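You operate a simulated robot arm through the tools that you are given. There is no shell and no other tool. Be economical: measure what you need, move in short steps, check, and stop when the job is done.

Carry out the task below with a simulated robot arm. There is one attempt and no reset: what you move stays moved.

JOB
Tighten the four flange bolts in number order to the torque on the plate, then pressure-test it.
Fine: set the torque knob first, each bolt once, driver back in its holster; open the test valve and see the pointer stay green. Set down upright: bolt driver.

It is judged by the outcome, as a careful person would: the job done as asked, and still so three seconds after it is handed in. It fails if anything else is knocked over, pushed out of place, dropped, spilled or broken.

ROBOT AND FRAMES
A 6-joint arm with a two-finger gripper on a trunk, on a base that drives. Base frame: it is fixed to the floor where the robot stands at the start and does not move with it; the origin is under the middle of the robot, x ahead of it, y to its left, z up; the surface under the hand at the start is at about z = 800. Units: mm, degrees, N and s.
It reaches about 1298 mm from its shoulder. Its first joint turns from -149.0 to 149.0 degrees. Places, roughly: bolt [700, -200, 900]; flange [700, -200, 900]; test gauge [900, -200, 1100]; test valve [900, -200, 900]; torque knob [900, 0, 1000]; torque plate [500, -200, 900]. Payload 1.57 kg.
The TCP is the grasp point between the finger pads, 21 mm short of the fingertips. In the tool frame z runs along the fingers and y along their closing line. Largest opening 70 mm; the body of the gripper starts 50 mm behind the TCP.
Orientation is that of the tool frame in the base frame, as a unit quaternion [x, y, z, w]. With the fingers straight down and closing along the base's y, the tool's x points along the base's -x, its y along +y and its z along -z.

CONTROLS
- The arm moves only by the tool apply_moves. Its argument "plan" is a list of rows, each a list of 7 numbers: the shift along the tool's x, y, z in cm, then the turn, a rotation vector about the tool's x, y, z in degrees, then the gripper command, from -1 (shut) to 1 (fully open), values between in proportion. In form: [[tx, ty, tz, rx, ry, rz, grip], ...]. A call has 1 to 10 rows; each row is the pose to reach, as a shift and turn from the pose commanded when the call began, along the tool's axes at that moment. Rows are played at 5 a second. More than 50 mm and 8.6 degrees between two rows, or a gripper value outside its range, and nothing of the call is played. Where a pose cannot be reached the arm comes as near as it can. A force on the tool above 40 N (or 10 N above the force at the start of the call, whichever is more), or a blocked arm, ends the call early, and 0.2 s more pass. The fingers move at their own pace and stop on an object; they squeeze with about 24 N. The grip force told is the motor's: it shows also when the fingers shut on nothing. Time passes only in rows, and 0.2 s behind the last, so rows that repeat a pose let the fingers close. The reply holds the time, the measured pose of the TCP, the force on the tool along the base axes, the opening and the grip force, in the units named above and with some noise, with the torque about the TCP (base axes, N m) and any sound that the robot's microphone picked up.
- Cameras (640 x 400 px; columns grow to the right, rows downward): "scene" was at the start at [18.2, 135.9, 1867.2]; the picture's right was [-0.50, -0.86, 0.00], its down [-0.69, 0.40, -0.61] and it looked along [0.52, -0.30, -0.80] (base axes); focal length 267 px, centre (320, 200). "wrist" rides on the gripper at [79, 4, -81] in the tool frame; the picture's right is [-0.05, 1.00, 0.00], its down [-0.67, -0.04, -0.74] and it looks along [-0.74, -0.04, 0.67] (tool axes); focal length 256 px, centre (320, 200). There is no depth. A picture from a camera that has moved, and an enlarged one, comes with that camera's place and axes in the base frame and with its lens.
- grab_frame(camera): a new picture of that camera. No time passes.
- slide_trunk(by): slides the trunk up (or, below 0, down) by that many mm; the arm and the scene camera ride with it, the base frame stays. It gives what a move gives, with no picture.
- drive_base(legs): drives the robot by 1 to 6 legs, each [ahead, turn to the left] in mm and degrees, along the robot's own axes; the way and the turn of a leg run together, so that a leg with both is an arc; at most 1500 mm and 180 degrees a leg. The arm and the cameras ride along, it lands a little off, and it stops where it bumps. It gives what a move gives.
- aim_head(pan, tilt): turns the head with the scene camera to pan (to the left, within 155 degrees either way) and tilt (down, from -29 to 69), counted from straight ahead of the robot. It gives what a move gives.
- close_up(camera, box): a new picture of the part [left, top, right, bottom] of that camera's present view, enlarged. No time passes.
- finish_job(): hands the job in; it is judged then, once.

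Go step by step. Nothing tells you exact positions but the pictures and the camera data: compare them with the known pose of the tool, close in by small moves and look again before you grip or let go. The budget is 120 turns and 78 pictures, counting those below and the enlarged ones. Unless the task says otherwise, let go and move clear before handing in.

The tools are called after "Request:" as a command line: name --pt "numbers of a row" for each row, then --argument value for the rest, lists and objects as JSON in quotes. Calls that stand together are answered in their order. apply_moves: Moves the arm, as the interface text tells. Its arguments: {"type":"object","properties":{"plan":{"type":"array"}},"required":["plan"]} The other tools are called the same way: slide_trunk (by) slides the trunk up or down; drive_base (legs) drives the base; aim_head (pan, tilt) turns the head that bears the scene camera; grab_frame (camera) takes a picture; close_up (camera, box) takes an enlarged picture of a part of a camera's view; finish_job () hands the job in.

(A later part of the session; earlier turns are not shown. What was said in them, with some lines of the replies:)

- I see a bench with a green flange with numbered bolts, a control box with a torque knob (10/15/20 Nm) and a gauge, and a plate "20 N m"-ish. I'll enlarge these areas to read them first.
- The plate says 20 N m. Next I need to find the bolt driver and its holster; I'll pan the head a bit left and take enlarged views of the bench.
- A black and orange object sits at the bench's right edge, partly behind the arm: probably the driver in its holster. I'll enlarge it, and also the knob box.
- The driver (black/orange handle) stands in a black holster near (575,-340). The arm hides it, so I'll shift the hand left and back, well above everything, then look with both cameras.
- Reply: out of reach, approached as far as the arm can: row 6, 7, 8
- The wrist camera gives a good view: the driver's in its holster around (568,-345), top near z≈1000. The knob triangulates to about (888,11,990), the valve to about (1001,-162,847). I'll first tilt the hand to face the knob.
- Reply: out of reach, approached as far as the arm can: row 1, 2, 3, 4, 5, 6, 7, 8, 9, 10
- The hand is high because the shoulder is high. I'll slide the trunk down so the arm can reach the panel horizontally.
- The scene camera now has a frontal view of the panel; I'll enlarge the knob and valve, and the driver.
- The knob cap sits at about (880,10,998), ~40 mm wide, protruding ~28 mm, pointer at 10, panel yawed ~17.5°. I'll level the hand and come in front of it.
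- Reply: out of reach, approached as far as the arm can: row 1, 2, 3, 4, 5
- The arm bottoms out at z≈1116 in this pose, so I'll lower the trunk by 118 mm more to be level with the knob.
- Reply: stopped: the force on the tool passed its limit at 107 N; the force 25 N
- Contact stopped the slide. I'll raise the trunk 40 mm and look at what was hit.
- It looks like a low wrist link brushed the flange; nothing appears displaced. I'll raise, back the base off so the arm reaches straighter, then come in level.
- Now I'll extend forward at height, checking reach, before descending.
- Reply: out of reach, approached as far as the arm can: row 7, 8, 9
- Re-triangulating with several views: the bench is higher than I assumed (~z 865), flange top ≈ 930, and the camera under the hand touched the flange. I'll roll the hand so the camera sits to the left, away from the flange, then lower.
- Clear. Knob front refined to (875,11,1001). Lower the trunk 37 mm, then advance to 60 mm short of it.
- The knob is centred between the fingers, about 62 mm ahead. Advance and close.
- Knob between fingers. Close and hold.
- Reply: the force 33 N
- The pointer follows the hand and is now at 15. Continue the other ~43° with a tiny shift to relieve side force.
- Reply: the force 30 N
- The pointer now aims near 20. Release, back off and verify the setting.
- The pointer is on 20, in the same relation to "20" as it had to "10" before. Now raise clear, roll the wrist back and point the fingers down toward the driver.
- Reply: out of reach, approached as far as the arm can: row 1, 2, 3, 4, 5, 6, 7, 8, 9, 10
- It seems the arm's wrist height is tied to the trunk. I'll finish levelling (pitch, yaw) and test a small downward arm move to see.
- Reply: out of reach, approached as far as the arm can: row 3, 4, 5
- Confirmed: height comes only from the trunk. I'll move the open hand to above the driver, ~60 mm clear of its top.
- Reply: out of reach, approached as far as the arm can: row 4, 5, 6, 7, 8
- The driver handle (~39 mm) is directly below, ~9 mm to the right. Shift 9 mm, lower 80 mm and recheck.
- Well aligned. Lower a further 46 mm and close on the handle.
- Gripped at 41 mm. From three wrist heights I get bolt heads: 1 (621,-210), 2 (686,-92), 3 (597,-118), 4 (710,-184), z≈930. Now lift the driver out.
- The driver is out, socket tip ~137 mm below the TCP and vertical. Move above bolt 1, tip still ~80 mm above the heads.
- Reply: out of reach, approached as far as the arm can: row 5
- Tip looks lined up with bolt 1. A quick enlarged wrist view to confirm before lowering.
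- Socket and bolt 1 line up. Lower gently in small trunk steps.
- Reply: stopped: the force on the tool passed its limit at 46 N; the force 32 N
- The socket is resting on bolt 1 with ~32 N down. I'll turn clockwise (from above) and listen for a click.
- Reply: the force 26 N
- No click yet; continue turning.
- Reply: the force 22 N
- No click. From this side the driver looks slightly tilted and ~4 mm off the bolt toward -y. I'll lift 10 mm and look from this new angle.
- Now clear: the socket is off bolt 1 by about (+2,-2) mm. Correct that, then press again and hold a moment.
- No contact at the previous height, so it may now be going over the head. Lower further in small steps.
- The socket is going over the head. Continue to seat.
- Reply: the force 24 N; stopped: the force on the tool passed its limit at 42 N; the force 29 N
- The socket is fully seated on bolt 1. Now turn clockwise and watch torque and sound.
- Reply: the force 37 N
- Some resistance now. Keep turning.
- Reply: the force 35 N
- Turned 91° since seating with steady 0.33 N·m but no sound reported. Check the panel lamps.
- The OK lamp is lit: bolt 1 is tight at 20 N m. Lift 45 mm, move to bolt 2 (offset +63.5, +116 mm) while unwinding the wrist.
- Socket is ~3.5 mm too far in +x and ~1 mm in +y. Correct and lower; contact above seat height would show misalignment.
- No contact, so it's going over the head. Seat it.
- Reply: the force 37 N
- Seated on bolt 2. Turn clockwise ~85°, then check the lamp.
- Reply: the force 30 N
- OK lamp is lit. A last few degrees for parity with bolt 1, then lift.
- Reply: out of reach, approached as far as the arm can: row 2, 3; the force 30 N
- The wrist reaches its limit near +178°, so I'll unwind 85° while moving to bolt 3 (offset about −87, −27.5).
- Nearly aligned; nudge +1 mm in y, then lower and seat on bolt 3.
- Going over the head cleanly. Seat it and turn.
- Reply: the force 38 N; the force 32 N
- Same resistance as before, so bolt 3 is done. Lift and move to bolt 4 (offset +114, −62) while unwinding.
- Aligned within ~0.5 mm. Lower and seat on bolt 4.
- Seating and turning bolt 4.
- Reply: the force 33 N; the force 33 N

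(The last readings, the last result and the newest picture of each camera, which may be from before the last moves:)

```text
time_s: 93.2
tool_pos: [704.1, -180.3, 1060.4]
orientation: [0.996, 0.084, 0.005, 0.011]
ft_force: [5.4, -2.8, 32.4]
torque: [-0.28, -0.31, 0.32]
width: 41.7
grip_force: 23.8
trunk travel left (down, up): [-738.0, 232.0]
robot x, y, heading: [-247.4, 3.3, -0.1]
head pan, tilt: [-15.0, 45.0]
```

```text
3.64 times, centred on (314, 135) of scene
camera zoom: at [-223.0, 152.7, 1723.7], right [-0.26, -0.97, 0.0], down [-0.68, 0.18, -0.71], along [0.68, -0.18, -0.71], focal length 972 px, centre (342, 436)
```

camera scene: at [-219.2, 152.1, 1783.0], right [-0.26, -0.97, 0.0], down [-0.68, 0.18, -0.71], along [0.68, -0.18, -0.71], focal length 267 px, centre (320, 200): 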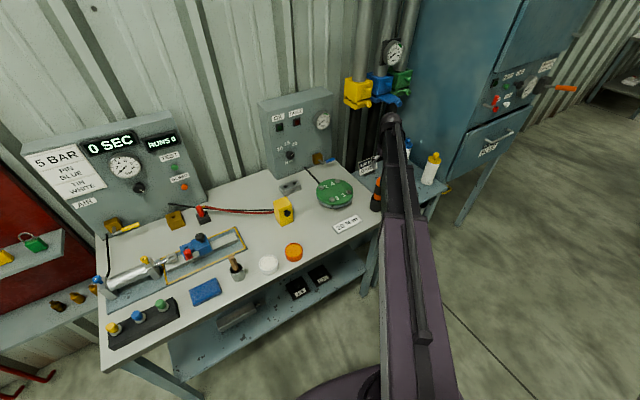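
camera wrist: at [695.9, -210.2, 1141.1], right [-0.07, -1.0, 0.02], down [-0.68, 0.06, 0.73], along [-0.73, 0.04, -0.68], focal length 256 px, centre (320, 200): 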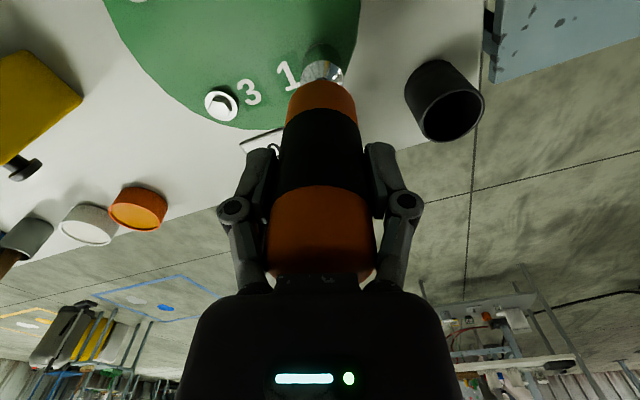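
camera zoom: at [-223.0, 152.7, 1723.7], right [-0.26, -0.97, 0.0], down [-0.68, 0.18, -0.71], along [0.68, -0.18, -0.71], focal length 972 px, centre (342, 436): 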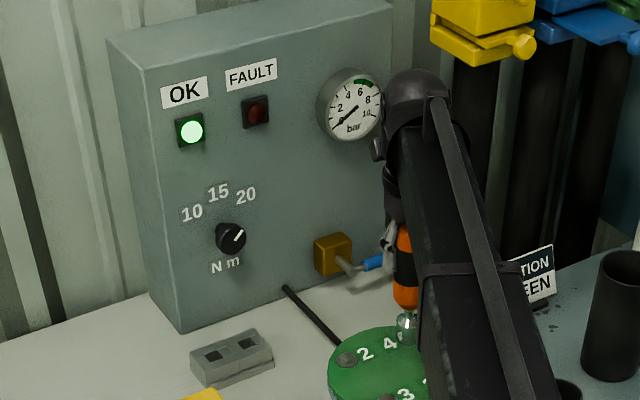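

All four bolts done, OK lamp lit and no fault. Lift and carry the driver back above its holster.

Request:
slide_trunk --by 100

Request:
apply_moves --pt "-1.75 1.22 0 0 0 -8 -1" --pt "-3.5 2.45 0 0 0 -16 -1" --pt "-5.25 3.67 0 0 0 -24 -1" --pt "-7 4.9 0 0 0 -32 -1" --pt "-8.75 6.12 0 0 0 -40 -1" --pt "-10.5 7.35 0 0 0 -48 -1" --pt "-12.24 8.57 0 0 0 -56 -1" --pt "-14 9.8 0 0 0 -64 -1" --pt "-15.74 11 0 0 0 -72 -1" --pt "-17.5 12.25 0 0 0 -80 -1"

Request:
slide_trunk --by -50

Request:
grab_frame --camera "wrist"

Request:
close_up --camera "scene" --box '[340, 150, 436, 240]'

```text
time_s: 94.6
tool_pos: [706.9, -179.9, 1155.2]
orientation: [0.996, 0.085, 0.004, 0.011]
ft_force: [-0.6, 0.8, -4.2]
torque: [-0.02, 0.0, 0.02]
width: 41.2
grip_force: 23.9
trunk travel left (down, up): [-838.0, 132.0]
robot x, y, heading: [-250.2, 4.6, 0.1]
head pan, tilt: [-15.0, 45.0]
```

```text
time_s: 96.8
tool_pos: [553.8, -331.1, 1156.8]
orientation: [0.708, 0.706, -0.003, 0.011]
ft_force: [0.0, -0.2, -4.7]
torque: [0.0, 0.01, 0.0]
width: 41.1
grip_force: 24.3
trunk travel left (down, up): [-838.0, 132.0]
robot x, y, heading: [-253.1, 4.7, 0.1]
head pan, tilt: [-15.0, 45.0]
```

```text
time_s: 97.7
tool_pos: [555.3, -329.8, 1106.7]
orientation: [0.709, 0.705, -0.004, 0.011]
ft_force: [-1.1, -0.5, -3.6]
torque: [0.01, -0.01, 0.01]
width: 40.9
grip_force: 23.9
trunk travel left (down, up): [-788.0, 182.0]
robot x, y, heading: [-253.0, 0.7, 0.3]
head pan, tilt: [-15.0, 45.0]
```

```text
16 pictures are left
camera wrist: at [559.8, -248.8, 1185.7], right [1.0, -0.06, 0.01], down [-0.05, -0.65, 0.76], along [-0.04, -0.76, -0.65], focal length 256 px, centre (320, 200)
```

wrist: 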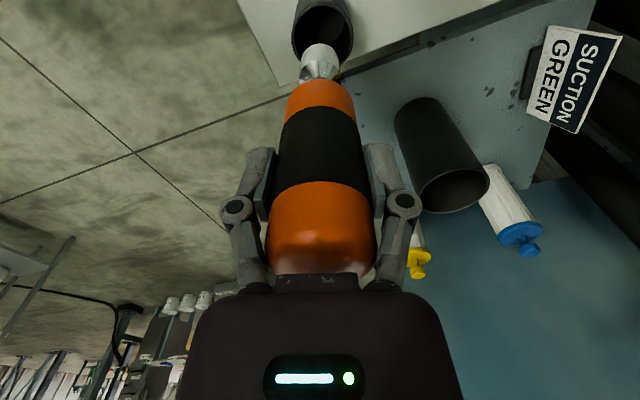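

```text
4.44 times, centred on (388, 195) of scene
camera zoom: at [-218.7, 151.9, 1773.7], right [-0.26, -0.97, 0.0], down [-0.68, 0.18, -0.71], along [0.68, -0.18, -0.71], focal length 1188 px, centre (18, 222)
```

zoom: 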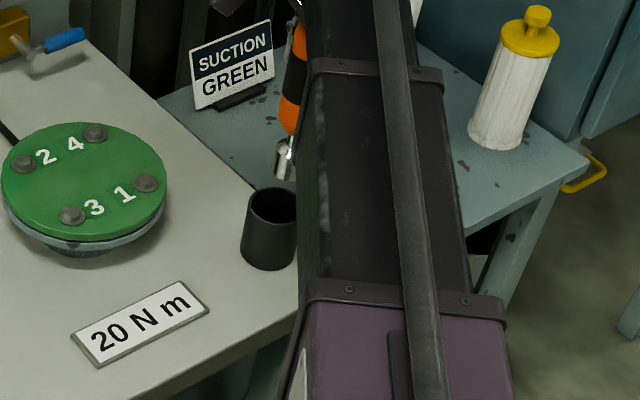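

The holster mouth is about 4 mm further in +x and 5 mm in +y than the tip. Shift, lower 20 mm and check closer.

Request:
apply_moves --pt "0.5 0.4 0 0 0 0 -1" --pt "0.5 0.4 0 0 0 0 -1"

Request:
slide_trunk --by -25

Request:
close_up --camera "wrist" --box '[256, 0, 384, 100]'

Request:
close_up --camera "scene" --box '[356, 160, 420, 210]'

```text
time_s: 98.3
tool_pos: [559.6, -324.8, 1106.5]
orientation: [0.709, 0.705, -0.004, 0.011]
ft_force: [-0.4, 0.2, -4.5]
torque: [0.01, -0.01, -0.01]
width: 40.9
grip_force: 24.1
trunk travel left (down, up): [-788.0, 182.0]
robot x, y, heading: [-254.0, 3.6, -0.0]
head pan, tilt: [-15.0, 45.0]
```

```text
time_s: 99.0
tool_pos: [559.8, -325.9, 1082.6]
orientation: [0.709, 0.705, -0.005, 0.01]
ft_force: [0.4, 0.1, -4.1]
torque: [0.03, 0.01, 0.03]
width: 40.9
grip_force: 23.8
trunk travel left (down, up): [-763.0, 207.0]
robot x, y, heading: [-251.6, 2.5, 0.1]
head pan, tilt: [-15.0, 45.0]
```

```text
4.00 times, centred on (320, 50) of wrist
camera zoom: at [563.7, -244.0, 1160.7], right [1.0, -0.06, 0.01], down [-0.05, -0.65, 0.76], along [-0.04, -0.76, -0.65], focal length 1024 px, centre (320, 800)
```

zoom: 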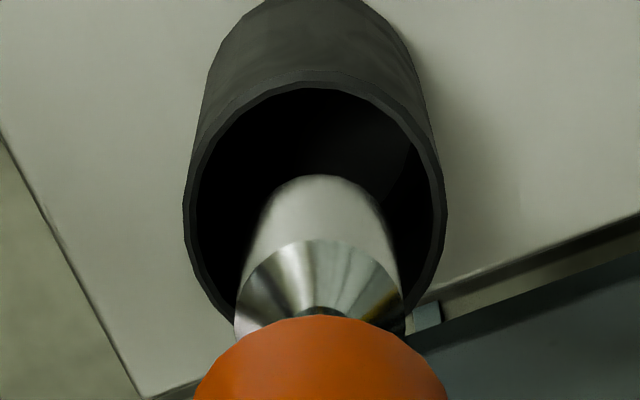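

```text
8.00 times, centred on (388, 185) of scene
camera zoom: at [-218.8, 151.8, 1748.6], right [-0.26, -0.97, 0.0], down [-0.68, 0.18, -0.71], along [0.68, -0.18, -0.71], focal length 2139 px, centre (-224, 320)
```

zoom: 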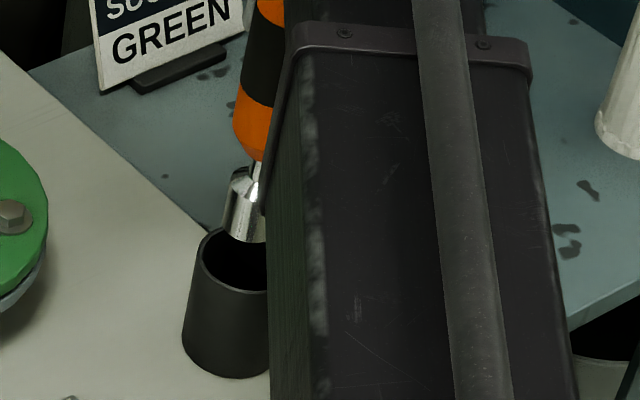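

Tip is within ~2 mm of the mouth's centre. Small nudge, then lower into the holster.

Request:
apply_moves --pt "-0.2 -0.08 0 0 0 0 -1" --pt "-0.2 -0.08 0 0 0 0 -1"

Request:
slide_trunk --by -35

Request:
slide_trunk --by -25

Request:
close_up --camera "wrist" --box '[256, 0, 384, 100]'

```text
time_s: 99.6
tool_pos: [558.5, -328.0, 1081.3]
orientation: [0.708, 0.706, -0.003, 0.01]
ft_force: [0.4, 0.1, -4.4]
torque: [0.05, 0.01, 0.0]
width: 40.6
grip_force: 24.2
trunk travel left (down, up): [-763.0, 207.0]
robot x, y, heading: [-255.6, 2.3, -0.0]
head pan, tilt: [-15.0, 45.0]
```

```text
time_s: 100.4
tool_pos: [558.0, -326.6, 1046.9]
orientation: [0.709, 0.705, -0.003, 0.012]
ft_force: [0.0, 0.3, -4.5]
torque: [0.02, 0.01, -0.03]
width: 40.9
grip_force: 23.8
trunk travel left (down, up): [-728.0, 242.0]
robot x, y, heading: [-252.4, 0.7, 0.2]
head pan, tilt: [-15.0, 45.0]
```

```text
time_s: 101.1
tool_pos: [557.7, -327.6, 1021.0]
orientation: [0.709, 0.706, -0.003, 0.011]
ft_force: [-0.4, -0.3, -4.7]
torque: [0.03, -0.01, -0.04]
width: 41.0
grip_force: 23.9
trunk travel left (down, up): [-703.0, 267.0]
robot x, y, heading: [-256.2, 4.4, -0.1]
head pan, tilt: [-15.0, 45.0]
```

```text
4.00 times, centred on (320, 50) of wrist
camera zoom: at [562.9, -246.1, 1100.7], right [1.0, -0.06, 0.01], down [-0.05, -0.65, 0.76], along [-0.04, -0.76, -0.65], focal length 1024 px, centre (320, 800)
```

zoom: 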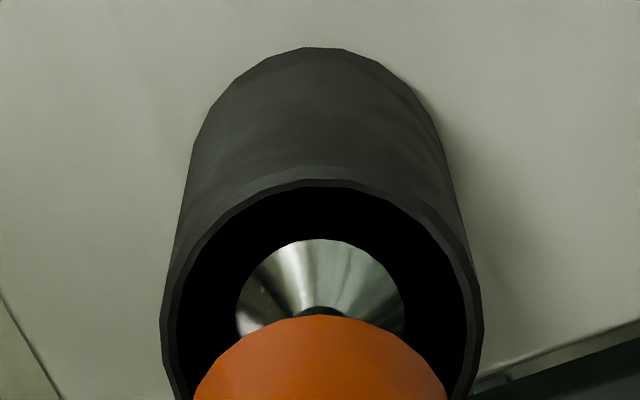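

Centred in the holster. Lower gently to the bottom.

Request:
slide_trunk --by -15

Request:
slide_trunk --by -6

Request:
slide_trunk --by -3

```text
time_s: 101.7
tool_pos: [558.6, -327.1, 1007.9]
orientation: [0.709, 0.705, -0.003, 0.011]
ft_force: [0.7, 0.5, -4.9]
torque: [0.03, -0.02, -0.01]
width: 41.0
grip_force: 23.9
trunk travel left (down, up): [-688.0, 282.0]
robot x, y, heading: [-251.6, 2.3, -0.1]
head pan, tilt: [-15.0, 45.0]
```

```text
time_s: 102.3
tool_pos: [558.4, -328.2, 1000.1]
orientation: [0.709, 0.705, -0.004, 0.011]
ft_force: [-0.5, 0.5, -4.8]
torque: [-0.01, 0.01, 0.01]
width: 41.1
grip_force: 23.8
trunk travel left (down, up): [-682.0, 288.0]
robot x, y, heading: [-251.2, 2.3, 0.1]
head pan, tilt: [-15.0, 45.0]
```

```text
time_s: 102.8
tool_pos: [558.7, -328.2, 998.4]
orientation: [0.709, 0.705, -0.004, 0.011]
ft_force: [1.2, 0.3, -4.3]
torque: [0.04, -0.03, 0.03]
width: 41.1
grip_force: 24.1
trunk travel left (down, up): [-679.0, 291.0]
robot x, y, heading: [-254.3, -0.1, 0.4]
head pan, tilt: [-15.0, 45.0]
```

Request:
slide_trunk --by -3

Request:
slide_trunk --by -2

Request:
slide_trunk --by -2

```text
time_s: 103.3
tool_pos: [559.3, -328.4, 994.3]
orientation: [0.709, 0.705, -0.004, 0.011]
ft_force: [-0.1, 0.1, -4.4]
torque: [0.01, -0.01, -0.01]
width: 41.0
grip_force: 24.1
trunk travel left (down, up): [-676.0, 294.0]
robot x, y, heading: [-254.5, 2.0, 0.1]
head pan, tilt: [-15.0, 45.0]
```

```text
time_s: 103.8
tool_pos: [557.2, -328.3, 992.8]
orientation: [0.709, 0.705, -0.003, 0.011]
ft_force: [-0.2, -0.4, -4.2]
torque: [0.02, 0.0, -0.03]
width: 41.0
grip_force: 24.4
trunk travel left (down, up): [-674.0, 296.0]
robot x, y, heading: [-254.4, 4.9, -0.1]
head pan, tilt: [-15.0, 45.0]
```

```text
time_s: 104.4
tool_pos: [560.0, -328.4, 990.0]
orientation: [0.709, 0.705, -0.003, 0.011]
ft_force: [0.4, -0.4, -4.5]
torque: [0.01, 0.02, 0.0]
width: 41.0
grip_force: 24.0
trunk travel left (down, up): [-672.0, 298.0]
robot x, y, heading: [-254.8, 3.9, -0.4]
head pan, tilt: [-15.0, 45.0]
```

Request:
slide_trunk --by -3

Request:
slide_trunk --by -3

Request:
slide_trunk --by -3

```text
time_s: 104.9
tool_pos: [557.9, -327.4, 988.8]
orientation: [0.708, 0.706, -0.003, 0.012]
ft_force: [3.6, -1.6, 14.7]
torque: [-0.41, -0.3, 0.05]
width: 41.0
grip_force: 24.5
trunk travel left (down, up): [-669.0, 301.0]
robot x, y, heading: [-251.0, -1.6, -0.3]
head pan, tilt: [-15.0, 45.0]
```

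```text
time_s: 105.3
tool_pos: [558.5, -326.0, 989.1]
orientation: [0.709, 0.705, -0.003, 0.014]
ft_force: [1.5, 0.1, 31.7]
torque: [-0.01, 0.24, 0.0]
width: 41.2
grip_force: 23.8
trunk travel left (down, up): [-667.0, 303.0]
robot x, y, heading: [-255.1, 4.8, 0.1]
head pan, tilt: [-15.0, 45.0]
stopped: the force on the tool passed its limit at 45 N (the readings are from after the stop); the commanded pose is now the measured one
```

```text
time_s: 105.7
tool_pos: [556.8, -325.9, 988.1]
orientation: [0.709, 0.705, -0.002, 0.013]
ft_force: [1.6, 0.8, 34.5]
torque: [-0.01, 0.42, 0.01]
width: 41.1
grip_force: 24.2
trunk travel left (down, up): [-667.0, 303.0]
robot x, y, heading: [-250.7, 2.5, -0.2]
head pan, tilt: [-15.0, 45.0]
stopped: the force on the tool passed its limit at 46 N (the readings are from after the stop); the commanded pose is now the measured one
```

The driver has bottomed in the holster. Relieve the push, open, and rise.

Request:
slide_trunk --by 3

Request:
apply_moves --pt "0 0 0 0 0 0 0.6" --pt "0 0 0 0 0 0 1" --pt "0 0 0 0 0 0 1" --pt "0 0 0 0 0 0 1"

Request:
slide_trunk --by 130

Request:
grab_frame --camera "wrist"

```text
time_s: 106.2
tool_pos: [559.8, -327.0, 988.5]
orientation: [0.709, 0.705, -0.001, 0.012]
ft_force: [-2.2, 1.3, 0.3]
torque: [0.21, 0.36, 0.04]
width: 41.2
grip_force: 23.6
trunk travel left (down, up): [-670.0, 300.0]
robot x, y, heading: [-250.9, 4.7, -0.1]
head pan, tilt: [-15.0, 45.0]
```

```text
time_s: 107.2
tool_pos: [560.9, -328.4, 988.0]
orientation: [0.709, 0.705, -0.002, 0.012]
ft_force: [-0.4, -0.8, 0.1]
torque: [0.01, 0.0, 0.0]
width: 69.9
grip_force: 0.0
trunk travel left (down, up): [-670.0, 300.0]
robot x, y, heading: [-255.7, 3.8, -0.0]
head pan, tilt: [-15.0, 45.0]
```

```text
time_s: 108.8
tool_pos: [560.6, -328.1, 1118.3]
orientation: [0.709, 0.705, -0.003, 0.013]
ft_force: [-0.1, -0.4, 0.2]
torque: [0.01, 0.01, -0.03]
width: 70.0
grip_force: 0.0
trunk travel left (down, up): [-800.0, 170.0]
robot x, y, heading: [-249.4, 3.6, -0.2]
head pan, tilt: [-15.0, 45.0]
```

```text
11 pictures are left
camera wrist: at [564.1, -246.3, 1197.5], right [1.0, -0.06, 0.02], down [-0.05, -0.65, 0.76], along [-0.03, -0.76, -0.65], focal length 256 px, centre (320, 200)
```

wrist: 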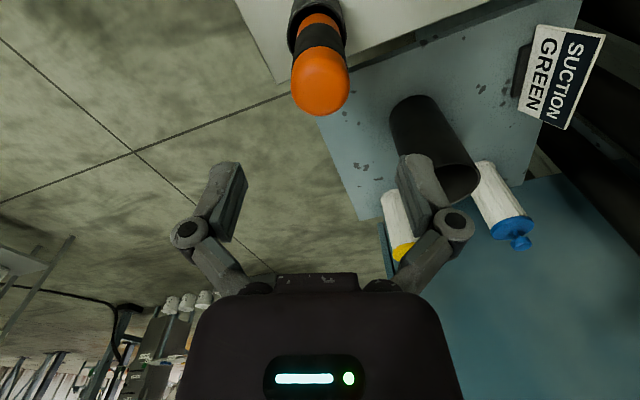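

The driver stands upright in its holster. Now the valve: its blue lever runs horizontally to the right at about (909,-212,905), pivot near (882,-159,909). I'll drive forward 120 mm for reach and orient the hand (yaw 17°, tilted 20° so the wrist stays clear of the gauge).

Request:
drive_base --legs '[[120, 0]]'

Request:
apply_moves --pt "0 0 0 0 0 -6 0.3" --pt "0 0 0 0 0 -12 0.3" --pt "0 0 0 0 0 -17 0.3" --pt "0 0 0 0 0 -17 0.3"

Request:
apply_moves --pt "0 0 0 -7 0 0 0.3" --pt "0 0 0 -14 0 0 0.3" --pt "0 0 0 -20 0 0 0.3" --pt "0 0 0 -20 0 0 0.3"

```text
time_s: 110.1
tool_pos: [682.0, -329.2, 1117.8]
orientation: [0.709, 0.705, -0.002, 0.011]
ft_force: [0.4, 0.0, -0.2]
torque: [-0.02, 0.01, 0.03]
width: 69.8
grip_force: 0.1
trunk travel left (down, up): [-800.0, 170.0]
robot x, y, heading: [-130.5, 3.4, 0.1]
head pan, tilt: [-15.0, 45.0]
```

```text
time_s: 111.1
tool_pos: [683.5, -328.8, 1118.0]
orientation: [0.596, 0.803, -0.004, 0.012]
ft_force: [0.3, -0.2, 0.0]
torque: [0.03, 0.01, 0.0]
width: 45.3
grip_force: 0.0
trunk travel left (down, up): [-800.0, 170.0]
robot x, y, heading: [-131.3, 4.2, -0.1]
head pan, tilt: [-15.0, 45.0]
```

```text
time_s: 112.1
tool_pos: [681.8, -328.5, 1130.7]
orientation: [0.586, 0.791, 0.136, 0.117]
ft_force: [-0.4, -0.4, -0.3]
torque: [-0.02, 0.05, 0.04]
width: 45.5
grip_force: 0.1
out of reach, approached as far as the arm can: row 2, 3, 4
trunk travel left (down, up): [-800.0, 170.0]
robot x, y, heading: [-132.8, 1.6, 0.0]
head pan, tilt: [-15.0, 45.0]
```

Orientation is set. Move to a standoff 70 mm in front of the lever, then lower to just above lever height.

Request:
apply_moves --pt "0.93 3.4 1.25 0 0 0 0.3" --pt "1.86 6.8 2.5 0 0 0 0.3" --pt "2.79 10.2 3.76 0 0 0 0.3" --pt "3.72 13.6 5 0 0 0 0.3" --pt "4.65 16.98 6.26 0 0 0 0.3" --pt "4.65 16.98 6.26 0 0 0 0.3"

Request:
slide_trunk --by -185

Request:
grab_frame --camera "wrist"

Request:
close_up --camera "scene" --box '[260, 50, 420, 150]'

```text
time_s: 113.5
tool_pos: [842.0, -230.0, 1131.1]
orientation: [0.585, 0.791, 0.136, 0.116]
ft_force: [0.0, 0.5, 0.1]
torque: [-0.01, -0.02, 0.01]
width: 45.5
grip_force: 0.0
trunk travel left (down, up): [-800.0, 170.0]
robot x, y, heading: [-131.8, 4.9, -0.1]
head pan, tilt: [-15.0, 45.0]
```

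```text
time_s: 115.6
tool_pos: [842.5, -230.7, 945.3]
orientation: [0.586, 0.791, 0.135, 0.115]
ft_force: [0.4, -0.5, -0.6]
torque: [-0.02, 0.01, 0.01]
width: 45.9
grip_force: 0.0
trunk travel left (down, up): [-615.0, 355.0]
robot x, y, heading: [-127.8, 0.4, 0.1]
head pan, tilt: [-15.0, 45.0]
```

```text
10 pictures are left
camera wrist: at [796.3, -158.4, 1020.4], right [0.91, 0.23, 0.35], down [-0.09, -0.71, 0.7], along [0.41, -0.67, -0.62], focal length 256 px, centre (320, 200)
```

wrist: 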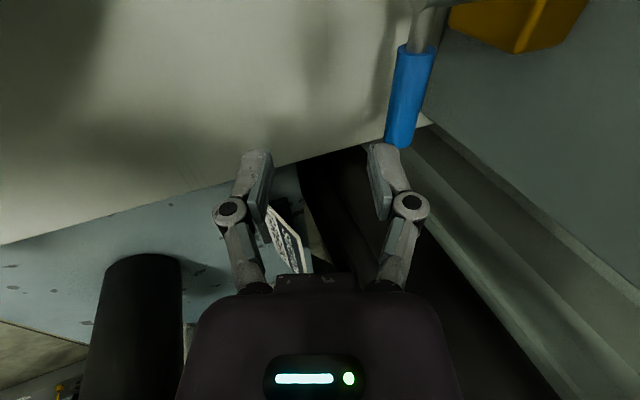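

```text
4.00 times, centred on (340, 100) of scene
camera zoom: at [-97.6, 152.0, 1600.4], right [-0.26, -0.97, 0.0], down [-0.68, 0.18, -0.71], along [0.68, -0.18, -0.71], focal length 1070 px, centre (240, 600)
```

zoom: 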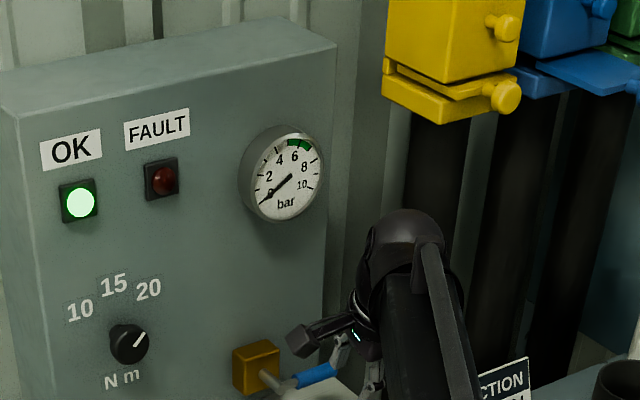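

The wrist view confirms the lever (blue from (900,-180) to (919,-235), z≈905). Move in above it, open to ~58 mm, then step down.

Request:
apply_moves --pt "0.09 2 0.74 0 0 0 0.66" --pt "0.18 3.9 1.47 0 0 0 0.66" --pt "0.27 5.9 2.21 0 0 0 0.66" --pt "0.27 5.9 2.21 0 0 0 0.66"

Request:
slide_trunk --by -18

Request:
grab_frame --camera "wrist"

```text
time_s: 116.6
tool_pos: [902.6, -208.8, 944.9]
orientation: [0.586, 0.791, 0.135, 0.116]
ft_force: [-0.4, 0.6, 0.6]
torque: [0.0, 0.01, 0.02]
width: 58.2
grip_force: 0.1
trunk travel left (down, up): [-615.0, 355.0]
robot x, y, heading: [-129.8, 0.6, 0.2]
head pan, tilt: [-15.0, 45.0]
```

```text
time_s: 117.2
tool_pos: [901.0, -210.6, 928.0]
orientation: [0.585, 0.791, 0.137, 0.116]
ft_force: [0.1, 0.4, -0.5]
torque: [0.04, 0.02, -0.02]
width: 58.1
grip_force: 0.1
trunk travel left (down, up): [-597.0, 373.0]
robot x, y, heading: [-132.0, 4.7, 0.1]
head pan, tilt: [-15.0, 45.0]
```

```text
8 pictures are left
camera wrist: at [855.7, -137.7, 1002.4], right [0.91, 0.23, 0.35], down [-0.09, -0.71, 0.7], along [0.41, -0.67, -0.62], focal length 256 px, centre (320, 200)
```

wrist: 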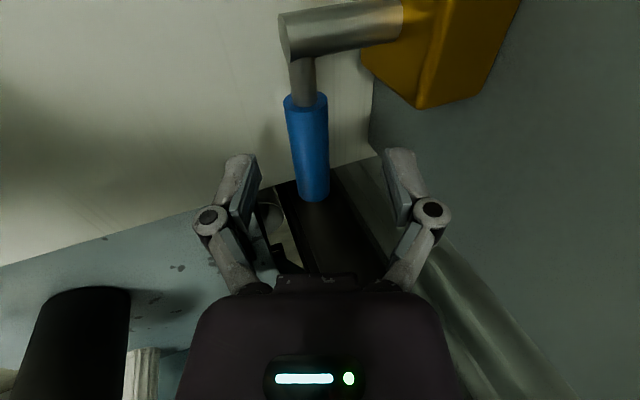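

The lever is neatly between the fingers. Step in 5 mm, lower 20 mm and close.

Request:
apply_moves --pt "0 0.47 0.18 0 0 0 0.66" --pt "0 0.47 0.18 0 0 0 0.66"

Request:
slide_trunk --by -20

Request:
apply_moves --pt "0 0 0 0 0 0 -1" --pt "0 0 0 0 0 0 -1" --pt "0 0 0 0 0 0 -1" --pt "0 0 0 0 0 0 -1"

Request:
grab_frame --camera "wrist"

```text
time_s: 117.8
tool_pos: [906.5, -208.1, 926.7]
orientation: [0.586, 0.791, 0.135, 0.116]
ft_force: [0.0, -0.9, -0.5]
torque: [-0.01, 0.0, 0.02]
width: 58.0
grip_force: 0.1
trunk travel left (down, up): [-597.0, 373.0]
robot x, y, heading: [-131.8, 3.8, 0.1]
head pan, tilt: [-15.0, 45.0]
```

```text
time_s: 118.5
tool_pos: [906.4, -208.3, 906.2]
orientation: [0.586, 0.791, 0.136, 0.116]
ft_force: [-0.1, -0.5, 0.0]
torque: [0.02, 0.0, -0.02]
width: 58.3
grip_force: 0.1
trunk travel left (down, up): [-577.0, 393.0]
robot x, y, heading: [-133.1, 5.7, -0.0]
head pan, tilt: [-15.0, 45.0]
```

```text
time_s: 119.5
tool_pos: [903.8, -208.3, 907.3]
orientation: [0.586, 0.791, 0.135, 0.115]
ft_force: [-26.6, -2.7, -12.1]
torque: [-0.57, -0.28, -0.3]
width: 16.6
grip_force: 32.2
trunk travel left (down, up): [-577.0, 393.0]
robot x, y, heading: [-128.9, 5.6, 0.2]
head pan, tilt: [-15.0, 45.0]
```

```text
7 pictures are left
camera wrist: at [858.5, -136.8, 982.8], right [0.91, 0.23, 0.35], down [-0.09, -0.71, 0.7], along [0.4, -0.67, -0.62], focal length 256 px, centre (320, 200)
```

wrist: 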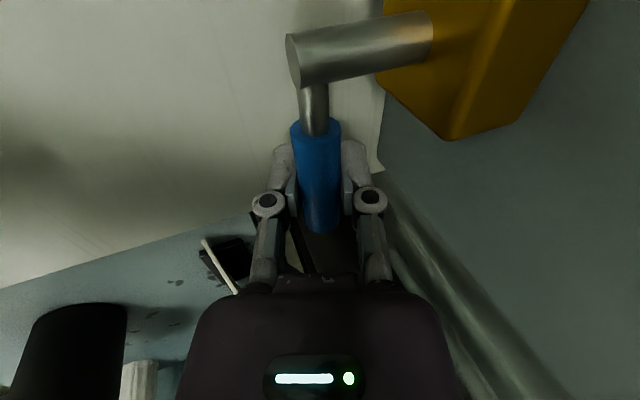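

Lever gripped. Relieve the side force by 2 mm and start swinging the lever up in small steps.

Request:
apply_moves --pt "0 -0.25 -0.05 0 0 0 -1" --pt "0 -0.25 -0.05 0 0 0 -1"

Request:
slide_trunk --by 7

Request:
slide_trunk --by 7

```text
time_s: 120.1
tool_pos: [904.1, -208.9, 907.0]
orientation: [0.585, 0.791, 0.135, 0.116]
ft_force: [-16.1, -1.4, -8.3]
torque: [-0.4, -0.14, -0.16]
width: 16.5
grip_force: 31.9
trunk travel left (down, up): [-577.0, 393.0]
robot x, y, heading: [-130.9, -0.5, -0.0]
head pan, tilt: [-15.0, 45.0]
```

```text
time_s: 120.7
tool_pos: [903.5, -209.7, 914.0]
orientation: [0.585, 0.792, 0.134, 0.115]
ft_force: [-19.0, -1.9, -17.1]
torque: [-0.77, -0.25, 0.26]
width: 17.0
grip_force: 32.2
trunk travel left (down, up): [-584.0, 386.0]
robot x, y, heading: [-133.1, 1.4, -0.0]
head pan, tilt: [-15.0, 45.0]
```

```text
time_s: 121.2
tool_pos: [903.6, -209.5, 920.6]
orientation: [0.585, 0.791, 0.134, 0.115]
ft_force: [-22.3, -5.4, -16.0]
torque: [-0.79, -0.19, 0.18]
width: 17.4
grip_force: 32.2
trunk travel left (down, up): [-591.0, 379.0]
robot x, y, heading: [-129.8, 4.9, 0.0]
head pan, tilt: [-15.0, 45.0]
```

Request:
apply_moves --pt "0.3 -0.05 -0.02 0 0 0 -1" --pt "0.3 -0.05 -0.02 0 0 0 -1"

Request:
slide_trunk --by 8

Request:
apply_moves --pt "0.4 0 0 0 0 0 -1" --pt "0.4 0 0 0 0 0 -1"

Request:
slide_trunk --by 7

Request:
grab_frame --camera "wrist"

```text
time_s: 121.8
tool_pos: [903.6, -210.1, 923.1]
orientation: [0.586, 0.791, 0.135, 0.117]
ft_force: [-8.1, -22.7, -2.7]
torque: [-0.32, -0.02, 0.42]
width: 17.8
grip_force: 32.4
trunk travel left (down, up): [-591.0, 379.0]
robot x, y, heading: [-129.5, 1.1, -0.1]
head pan, tilt: [-15.0, 45.0]
```

```text
time_s: 122.4
tool_pos: [901.8, -207.3, 928.6]
orientation: [0.585, 0.791, 0.135, 0.114]
ft_force: [-18.7, -13.1, -14.9]
torque: [-0.86, -0.14, 0.27]
width: 18.4
grip_force: 32.2
trunk travel left (down, up): [-599.0, 371.0]
robot x, y, heading: [-133.0, 7.7, 0.1]
head pan, tilt: [-15.0, 45.0]
```

```text
time_s: 123.0
tool_pos: [901.9, -207.2, 927.2]
orientation: [0.586, 0.79, 0.133, 0.117]
ft_force: [-9.6, -29.5, -5.1]
torque: [-0.66, -0.08, 0.39]
width: 18.4
grip_force: 31.8
trunk travel left (down, up): [-599.0, 371.0]
robot x, y, heading: [-133.7, 5.0, 0.1]
head pan, tilt: [-15.0, 45.0]
```

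```text
time_s: 123.5
tool_pos: [901.4, -202.7, 936.6]
orientation: [0.586, 0.791, 0.133, 0.115]
ft_force: [-24.6, -14.1, -19.1]
torque: [-1.03, -0.16, 0.17]
width: 19.5
grip_force: 32.2
trunk travel left (down, up): [-606.0, 364.0]
robot x, y, heading: [-133.8, 2.2, 0.0]
head pan, tilt: [-15.0, 45.0]
```

```text
6 pictures are left
camera wrist: at [854.7, -131.0, 1010.7], right [0.91, 0.23, 0.35], down [-0.09, -0.7, 0.7], along [0.4, -0.67, -0.62], focal length 256 px, centre (320, 200)
```

wrist: 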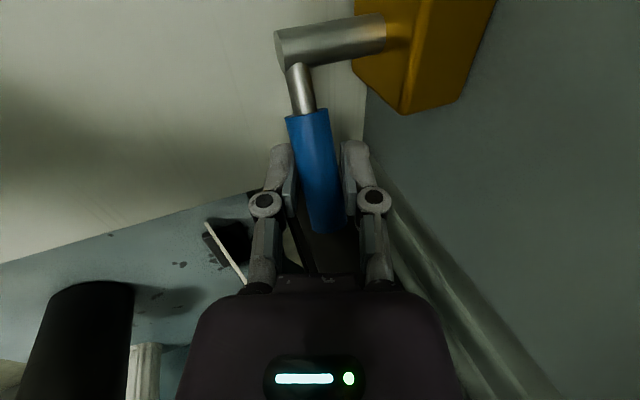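

It's turning: the lever is ~30° up. Continue.

Request:
apply_moves --pt "0.4 -0.15 -0.05 0 0 0 -1" --pt "0.5 -0.2 -0.07 0 0 0 -1"

Request:
slide_trunk --by 7

Request:
apply_moves --pt "0.3 0 0 0 0 0 -1" --pt "0.6 0 0 0 0 0 -1"

Request:
slide_trunk --by 6

Request:
apply_moves --pt "0.4 0 0 0 0 0 -1" --pt "0.8 0 0 0 0 0 -1"

```text
time_s: 124.2
tool_pos: [900.3, -201.5, 934.4]
orientation: [0.586, 0.791, 0.133, 0.118]
ft_force: [-2.1, -29.4, -1.1]
torque: [-0.74, 0.02, 0.44]
width: 19.6
grip_force: 31.8
trunk travel left (down, up): [-606.0, 364.0]
robot x, y, heading: [-132.0, 4.4, -0.0]
head pan, tilt: [-15.0, 45.0]
```

```text
time_s: 124.7
tool_pos: [897.9, -197.8, 940.9]
orientation: [0.585, 0.792, 0.134, 0.115]
ft_force: [-16.3, -11.1, -21.4]
torque: [-1.09, -0.09, 0.19]
width: 20.3
grip_force: 31.9
trunk travel left (down, up): [-613.0, 357.0]
robot x, y, heading: [-133.6, 3.1, -0.1]
head pan, tilt: [-15.0, 45.0]
```

```text
time_s: 125.3
tool_pos: [897.4, -197.7, 942.1]
orientation: [0.586, 0.791, 0.132, 0.118]
ft_force: [-8.5, -31.0, -11.2]
torque: [-1.22, -0.07, 0.33]
width: 20.6
grip_force: 31.9
trunk travel left (down, up): [-613.0, 357.0]
robot x, y, heading: [-131.1, 0.6, 0.1]
head pan, tilt: [-15.0, 45.0]
```

```text
time_s: 125.9
tool_pos: [895.8, -193.4, 947.8]
orientation: [0.585, 0.792, 0.133, 0.115]
ft_force: [-25.5, -16.8, -25.3]
torque: [-1.26, 0.04, 0.19]
width: 21.7
grip_force: 31.4
trunk travel left (down, up): [-619.0, 351.0]
robot x, y, heading: [-131.0, 2.9, -0.1]
head pan, tilt: [-15.0, 45.0]
```

```text
time_s: 126.5
tool_pos: [894.2, -191.2, 948.0]
orientation: [0.586, 0.791, 0.13, 0.119]
ft_force: [-12.6, -39.5, -9.4]
torque: [-1.58, 0.09, 0.33]
width: 22.6
grip_force: 31.5
trunk travel left (down, up): [-619.0, 351.0]
robot x, y, heading: [-132.4, 5.6, -0.1]
head pan, tilt: [-15.0, 45.0]
```

About 48° now. Continue toward vertical.

Request:
slide_trunk --by 5

Request:
apply_moves --pt "0.3 -0.1 0 0 0 0 -1" --pt "0.6 -0.15 0 0 0 0 -1" --pt "0.8 -0.15 0 0 0 0 -1"

Request:
slide_trunk --by 4

Request:
apply_moves --pt "0.3 0 0 0 0 0 -1" --pt "0.6 0 0 0 0 0 -1" --pt "0.9 0 0 0 0 0 -1"

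Request:
grab_frame --camera "wrist"

```text
time_s: 127.0
tool_pos: [891.2, -185.0, 954.7]
orientation: [0.585, 0.792, 0.134, 0.115]
ft_force: [-29.5, -17.8, -6.4]
torque: [-0.81, 0.66, 0.4]
width: 22.9
grip_force: 31.9
trunk travel left (down, up): [-624.0, 346.0]
robot x, y, heading: [-129.1, 2.8, -0.1]
head pan, tilt: [-15.0, 45.0]
```

```text
time_s: 127.8
tool_pos: [889.5, -180.0, 955.8]
orientation: [0.586, 0.79, 0.133, 0.117]
ft_force: [-20.6, -24.1, 7.7]
torque: [-0.8, 0.51, 0.19]
width: 21.1
grip_force: 32.3
trunk travel left (down, up): [-624.0, 346.0]
robot x, y, heading: [-134.3, 1.8, -0.1]
head pan, tilt: [-15.0, 45.0]
```

```text
time_s: 128.3
tool_pos: [887.6, -176.7, 958.8]
orientation: [0.586, 0.791, 0.132, 0.114]
ft_force: [-32.8, -15.2, -14.3]
torque: [-0.65, 0.62, -0.01]
width: 20.3
grip_force: 32.1
trunk travel left (down, up): [-628.0, 342.0]
robot x, y, heading: [-129.4, 3.3, 0.1]
head pan, tilt: [-15.0, 45.0]
```

```text
time_s: 129.1
tool_pos: [884.9, -171.2, 960.7]
orientation: [0.586, 0.791, 0.133, 0.117]
ft_force: [-30.7, -27.7, 4.6]
torque: [-1.01, 0.5, -0.22]
width: 18.3
grip_force: 31.5
trunk travel left (down, up): [-628.0, 342.0]
robot x, y, heading: [-128.2, 4.1, -0.2]
head pan, tilt: [-15.0, 45.0]
```

```text
5 pictures are left
camera wrist: at [839.2, -100.0, 1035.5], right [0.91, 0.23, 0.35], down [-0.09, -0.7, 0.71], along [0.4, -0.67, -0.62], focal length 256 px, centre (320, 200)
```

wrist: 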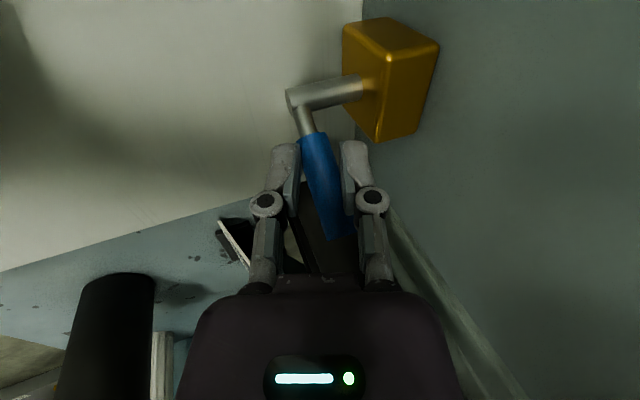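

About 75°. A little more sideways to reach vertical, then read the gauge.

Request:
apply_moves --pt "0.3 -0.2 0 0 0 0 -1" --pt "0.6 -0.2 0 0 0 0 -1" --pt "0.9 -0.2 0 0 0 0 -1" --pt "1.2 -0.2 0 0 0 0 -1"

Request:
slide_trunk --by 2

Request:
apply_moves --pt "0.3 0 0 0 0 0 -1" --pt "0.6 0 0 0 0 0 -1" --pt "0.9 0 0 0 0 0 -1" --pt "1.2 0 0 0 0 0 -1"

Request:
close_up --camera "scene" --box '[260, 60, 388, 160]'

```text
time_s: 130.1
tool_pos: [883.7, -155.7, 959.1]
orientation: [0.586, 0.791, 0.135, 0.115]
ft_force: [-0.1, -0.4, 0.1]
torque: [0.0, 0.02, -0.01]
width: 0.0
grip_force: 29.0
trunk travel left (down, up): [-628.0, 342.0]
robot x, y, heading: [-129.4, 1.6, -0.4]
head pan, tilt: [-15.0, 45.0]
```

```text
time_s: 130.7
tool_pos: [882.7, -156.7, 960.5]
orientation: [0.586, 0.791, 0.133, 0.116]
ft_force: [-0.5, 0.5, -0.1]
torque: [-0.01, -0.02, 0.03]
width: 0.1
grip_force: 28.6
trunk travel left (down, up): [-630.0, 340.0]
robot x, y, heading: [-130.4, 3.1, -0.2]
head pan, tilt: [-15.0, 45.0]
```

```text
time_s: 131.7
tool_pos: [880.0, -144.1, 960.5]
orientation: [0.586, 0.791, 0.135, 0.115]
ft_force: [-0.5, -0.2, -0.3]
torque: [-0.01, -0.01, -0.02]
width: 0.0
grip_force: 28.9
trunk travel left (down, up): [-630.0, 340.0]
robot x, y, heading: [-130.0, 3.2, 0.1]
head pan, tilt: [-15.0, 45.0]
```

```text
4.00 times, centred on (324, 110) of scene
camera zoom: at [-97.6, 152.0, 1615.3], right [-0.26, -0.97, 0.0], down [-0.68, 0.18, -0.71], along [0.68, -0.18, -0.71], focal length 1070 px, centre (304, 560)
```

zoom: 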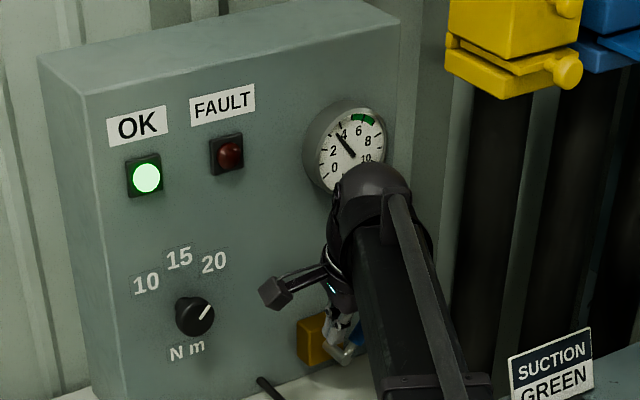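

The grip slipped off near the end, but pressure is rising (needle ~3.5–4). Look from the wrist at where the lever stands.

Request:
grab_frame --camera "wrist"

```text
3 pictures are left
camera wrist: at [834.3, -73.7, 1035.2], right [0.91, 0.23, 0.35], down [-0.09, -0.71, 0.7], along [0.4, -0.67, -0.62], focal length 256 px, centre (320, 200)
```

wrist: 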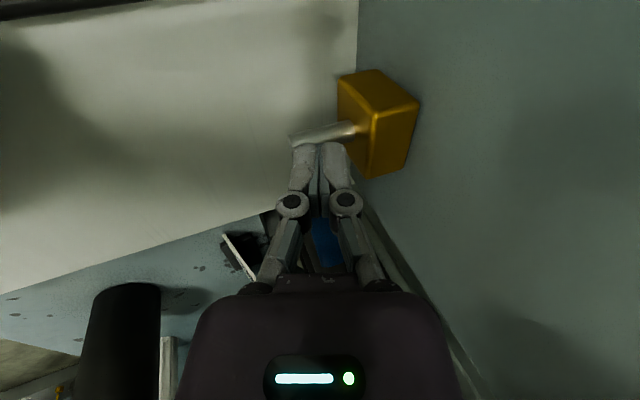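

The lever stands at ~75°, just right of the closed fingers. I'll back out 40 mm, go right 52 mm, come back in, and then push it left to vertical.

Request:
apply_moves --pt "0 -1.9 -0.7 0 0 0 -1" --pt "0 -3.74 -1.4 0 0 0 -1" --pt "-2.6 -3.74 -1.35 0 0 0 -1" --pt "-5.3 -3.74 -1.3 0 0 0 -1" --pt "-5.3 -1.9 -0.6 0 0 0 -1" --pt "-5.3 0 0.1 0 0 0 -1" --pt "-5.3 0 0.1 0 0 0 -1"

Request:
apply_moves --pt "0.5 0 0 0 0 0 -1" --pt "1 0 0 0 0 0 -1" --pt "1.5 0 0 0 0 0 -1" --pt "2 0 0 0 0 0 -1" --pt "2.4 0 0 0 0 0 -1" --pt "2.8 0 0 0 0 0 -1"

```text
time_s: 133.0
tool_pos: [874.7, -202.5, 958.7]
orientation: [0.586, 0.793, 0.127, 0.109]
ft_force: [-7.6, -4.5, 0.3]
torque: [-0.06, 0.08, 0.0]
width: 0.0
grip_force: 28.9
trunk travel left (down, up): [-630.0, 340.0]
robot x, y, heading: [-130.1, 2.1, 0.0]
head pan, tilt: [-15.0, 45.0]
stopped in row 6: the force on the tool passed its limit at 57 N (the readings are from after the stop); the commanded pose is now the measured one
```

```text
time_s: 134.4
tool_pos: [867.7, -175.3, 960.5]
orientation: [0.586, 0.792, 0.128, 0.109]
ft_force: [-15.6, -8.3, 6.0]
torque: [-0.1, 0.1, -0.03]
width: 0.1
grip_force: 28.3
trunk travel left (down, up): [-630.0, 340.0]
robot x, y, heading: [-132.4, 4.8, 0.0]
head pan, tilt: [-15.0, 45.0]
```

I touched the lever's front: it must be nearer 65°. Back out, go further right, come in again, then push left.

Request:
apply_moves --pt "0 -1.2 -0.45 0 0 0 -1" --pt "0 -2.34 -0.9 0 0 0 -1" --pt "-2.6 -2.34 -0.9 0 0 0 -1" --pt "-5.2 -2.34 -0.85 0 0 0 -1" --pt "-5.2 -1 -0.3 0 0 0 -1" --pt "-5.2 0.5 0.2 0 0 0 -1" --pt "-5.2 1.87 0.7 0 0 0 -1" --pt "-5.2 1.87 0.7 0 0 0 -1"

```text
time_s: 136.2
tool_pos: [903.3, -218.6, 958.5]
orientation: [0.587, 0.792, 0.128, 0.11]
ft_force: [0.2, 0.0, 0.3]
torque: [0.02, 0.02, -0.02]
width: 0.2
grip_force: 28.1
trunk travel left (down, up): [-630.0, 340.0]
robot x, y, heading: [-129.4, 3.9, 0.0]
head pan, tilt: [-15.0, 45.0]
```

In place beside the lever. Push left in 5 mm rows (stops on force).

Request:
apply_moves --pt "0.5 0 0 0 0 0 -1" --pt "1 0 0 0 0 0 -1" --pt "1.5 0 0 0 0 0 -1" --pt "2 0 0 0 0 0 -1" --pt "2.5 0 0 0 0 0 -1" --pt "2.9 0 0 0 0 0 -1" --pt "3.3 0 0 0 0 0 -1" --pt "3.7 0 0 0 0 0 -1" --pt "4.1 0 0 0 0 0 -1" --pt "4.5 0 0 0 0 0 -1"

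```text
time_s: 138.4
tool_pos: [889.6, -174.6, 959.1]
orientation: [0.586, 0.793, 0.127, 0.109]
ft_force: [0.9, -2.1, 1.2]
torque: [0.09, 0.0, -0.01]
width: 0.0
grip_force: 28.4
trunk travel left (down, up): [-630.0, 340.0]
robot x, y, heading: [-131.1, 3.2, -0.1]
head pan, tilt: [-15.0, 45.0]
```

Request:
apply_moves --pt "0.3 0 0 0 0 0 -1" --pt "0.6 0 0 0 0 0 -1" --pt "0.9 0 0 0 0 0 -1" --pt "1.2 0 0 0 0 0 -1"

```text
time_s: 139.2
tool_pos: [888.7, -176.1, 959.7]
orientation: [0.588, 0.791, 0.124, 0.114]
ft_force: [2.9, -14.4, 0.5]
torque: [0.36, 0.25, 0.0]
width: 0.0
grip_force: 28.4
trunk travel left (down, up): [-630.0, 340.0]
robot x, y, heading: [-127.9, 3.4, 0.1]
head pan, tilt: [-15.0, 45.0]
stopped in row 4: the force on the tool passed its limit at 43 N (the readings are from after the stop); the commanded pose is now the measured one
```

A firm stop right where the lever would be vertical: fully open. Withdraw: right 20 mm, back 80 mm, then raise.

Request:
apply_moves --pt "-1 0 0 0 0 0 -1" --pt "-2 0 0 0 0 0 -1" --pt "-2 -2 -0.7 0 0 0 -1" --pt "-2 -4.5 -1.6 0 0 0 -1" --pt "-2 -7.5 -2.8 0 0 0 -1" --pt "-2 -10.5 -3.9 0 0 0 -1" --pt "-2 -13 -4.8 0 0 0 -1"

Request:
slide_trunk --by 150

Request:
grab_frame --camera "scene"

```text
time_s: 140.8
tool_pos: [760.6, -231.2, 958.7]
orientation: [0.587, 0.792, 0.127, 0.112]
ft_force: [0.5, -0.4, -0.1]
torque: [0.02, -0.01, -0.01]
width: 0.0
grip_force: 28.5
trunk travel left (down, up): [-630.0, 340.0]
robot x, y, heading: [-129.0, 5.3, 0.0]
head pan, tilt: [-15.0, 45.0]
```

```text
time_s: 142.6
tool_pos: [761.0, -231.2, 1108.5]
orientation: [0.587, 0.792, 0.125, 0.112]
ft_force: [-0.7, -0.1, -0.4]
torque: [0.05, 0.0, -0.02]
width: 0.1
grip_force: 29.0
trunk travel left (down, up): [-780.0, 190.0]
robot x, y, heading: [-133.3, 2.7, 0.0]
head pan, tilt: [-15.0, 45.0]
```

```text
2 pictures are left
camera scene: at [-97.6, 152.0, 1765.3], right [-0.26, -0.97, 0.0], down [-0.68, 0.18, -0.71], along [0.68, -0.18, -0.71], focal length 267 px, centre (320, 200)
```

scene: 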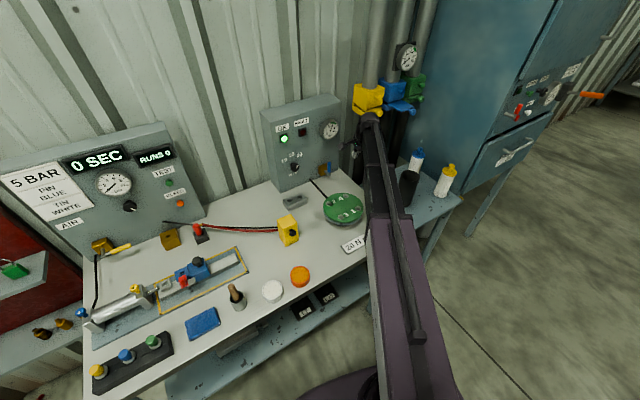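

Request:
close_up --camera "scene" --box '[256, 90, 368, 190]'

```text
4.00 times, centred on (312, 140) of scene
camera zoom: at [-97.6, 152.0, 1765.3], right [-0.26, -0.97, 0.0], down [-0.68, 0.18, -0.71], along [0.68, -0.18, -0.71], focal length 1070 px, centre (352, 440)
```

zoom: 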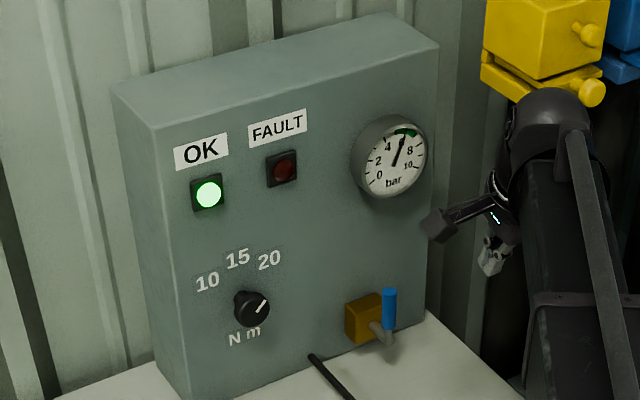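

The lever is vertical and the needle is in the green. Wait 2 s and check once more that it stays there.

Request:
apply_moves --pt "0 0 0 0 0 0 0" --pt "0 0 0 0 0 0 0" --pt "0 0 0 0 0 0 0" --pt "0 0 0 0 0 0 0" --pt "0 0 0 0 0 0 0" --pt "0 0 0 0 0 0 0" --pt "0 0 0 0 0 0 0" --pt "0 0 0 0 0 0 0" --pt "0 0 0 0 0 0 0" --pt "0 0 0 0 0 0 0"

Request:
close_up --camera "scene" --box '[304, 110, 368, 150]'

```text
time_s: 144.8
tool_pos: [761.4, -230.8, 1110.4]
orientation: [0.587, 0.792, 0.124, 0.112]
ft_force: [0.2, 0.2, 0.7]
torque: [-0.02, 0.0, -0.04]
width: 34.8
grip_force: 0.0
trunk travel left (down, up): [-780.0, 190.0]
robot x, y, heading: [-130.2, 3.6, -0.1]
head pan, tilt: [-15.0, 45.0]
```

```text
10.00 times, centred on (336, 130) of scene
camera zoom: at [-97.7, 152.0, 1765.3], right [-0.26, -0.97, 0.0], down [-0.68, 0.18, -0.71], along [0.68, -0.18, -0.71], focal length 2674 px, centre (160, 900)
```

zoom: 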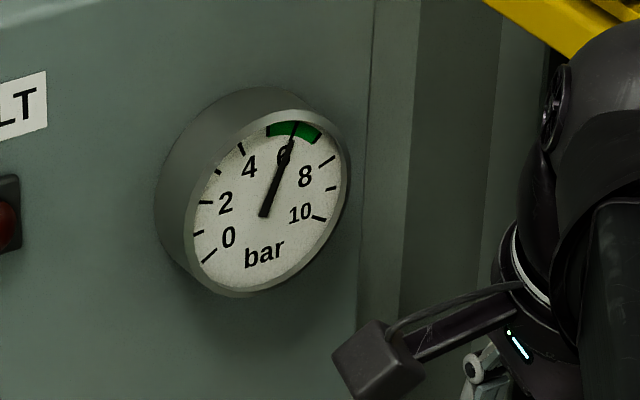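

The needle holds at about 6 bar in the green, the driver is back upright in its holster, and the hand is clear. Handing in.

Request:
finish_job

```text
The job is handed in.
```

I set the torque knob to 20 N m, tightened bolts 1 to 4 in order and put the driver back upright in its holster. With the test valve fully open, the needle held in the green at about 6 bar over a two-second check. The OK lamp lit after bolt 1 and stayed on with no fault; because it never went off, it didn't confirm bolts 2–4 one by one.

Three contacts along the way: the wrist camera brushed the flange early on, with nothing visibly moved. My first try at bolt 1 was slightly off centre and turned without gripping the head, so I re-seated and tightened it. The gripper also bumped the valve lever while opening it.
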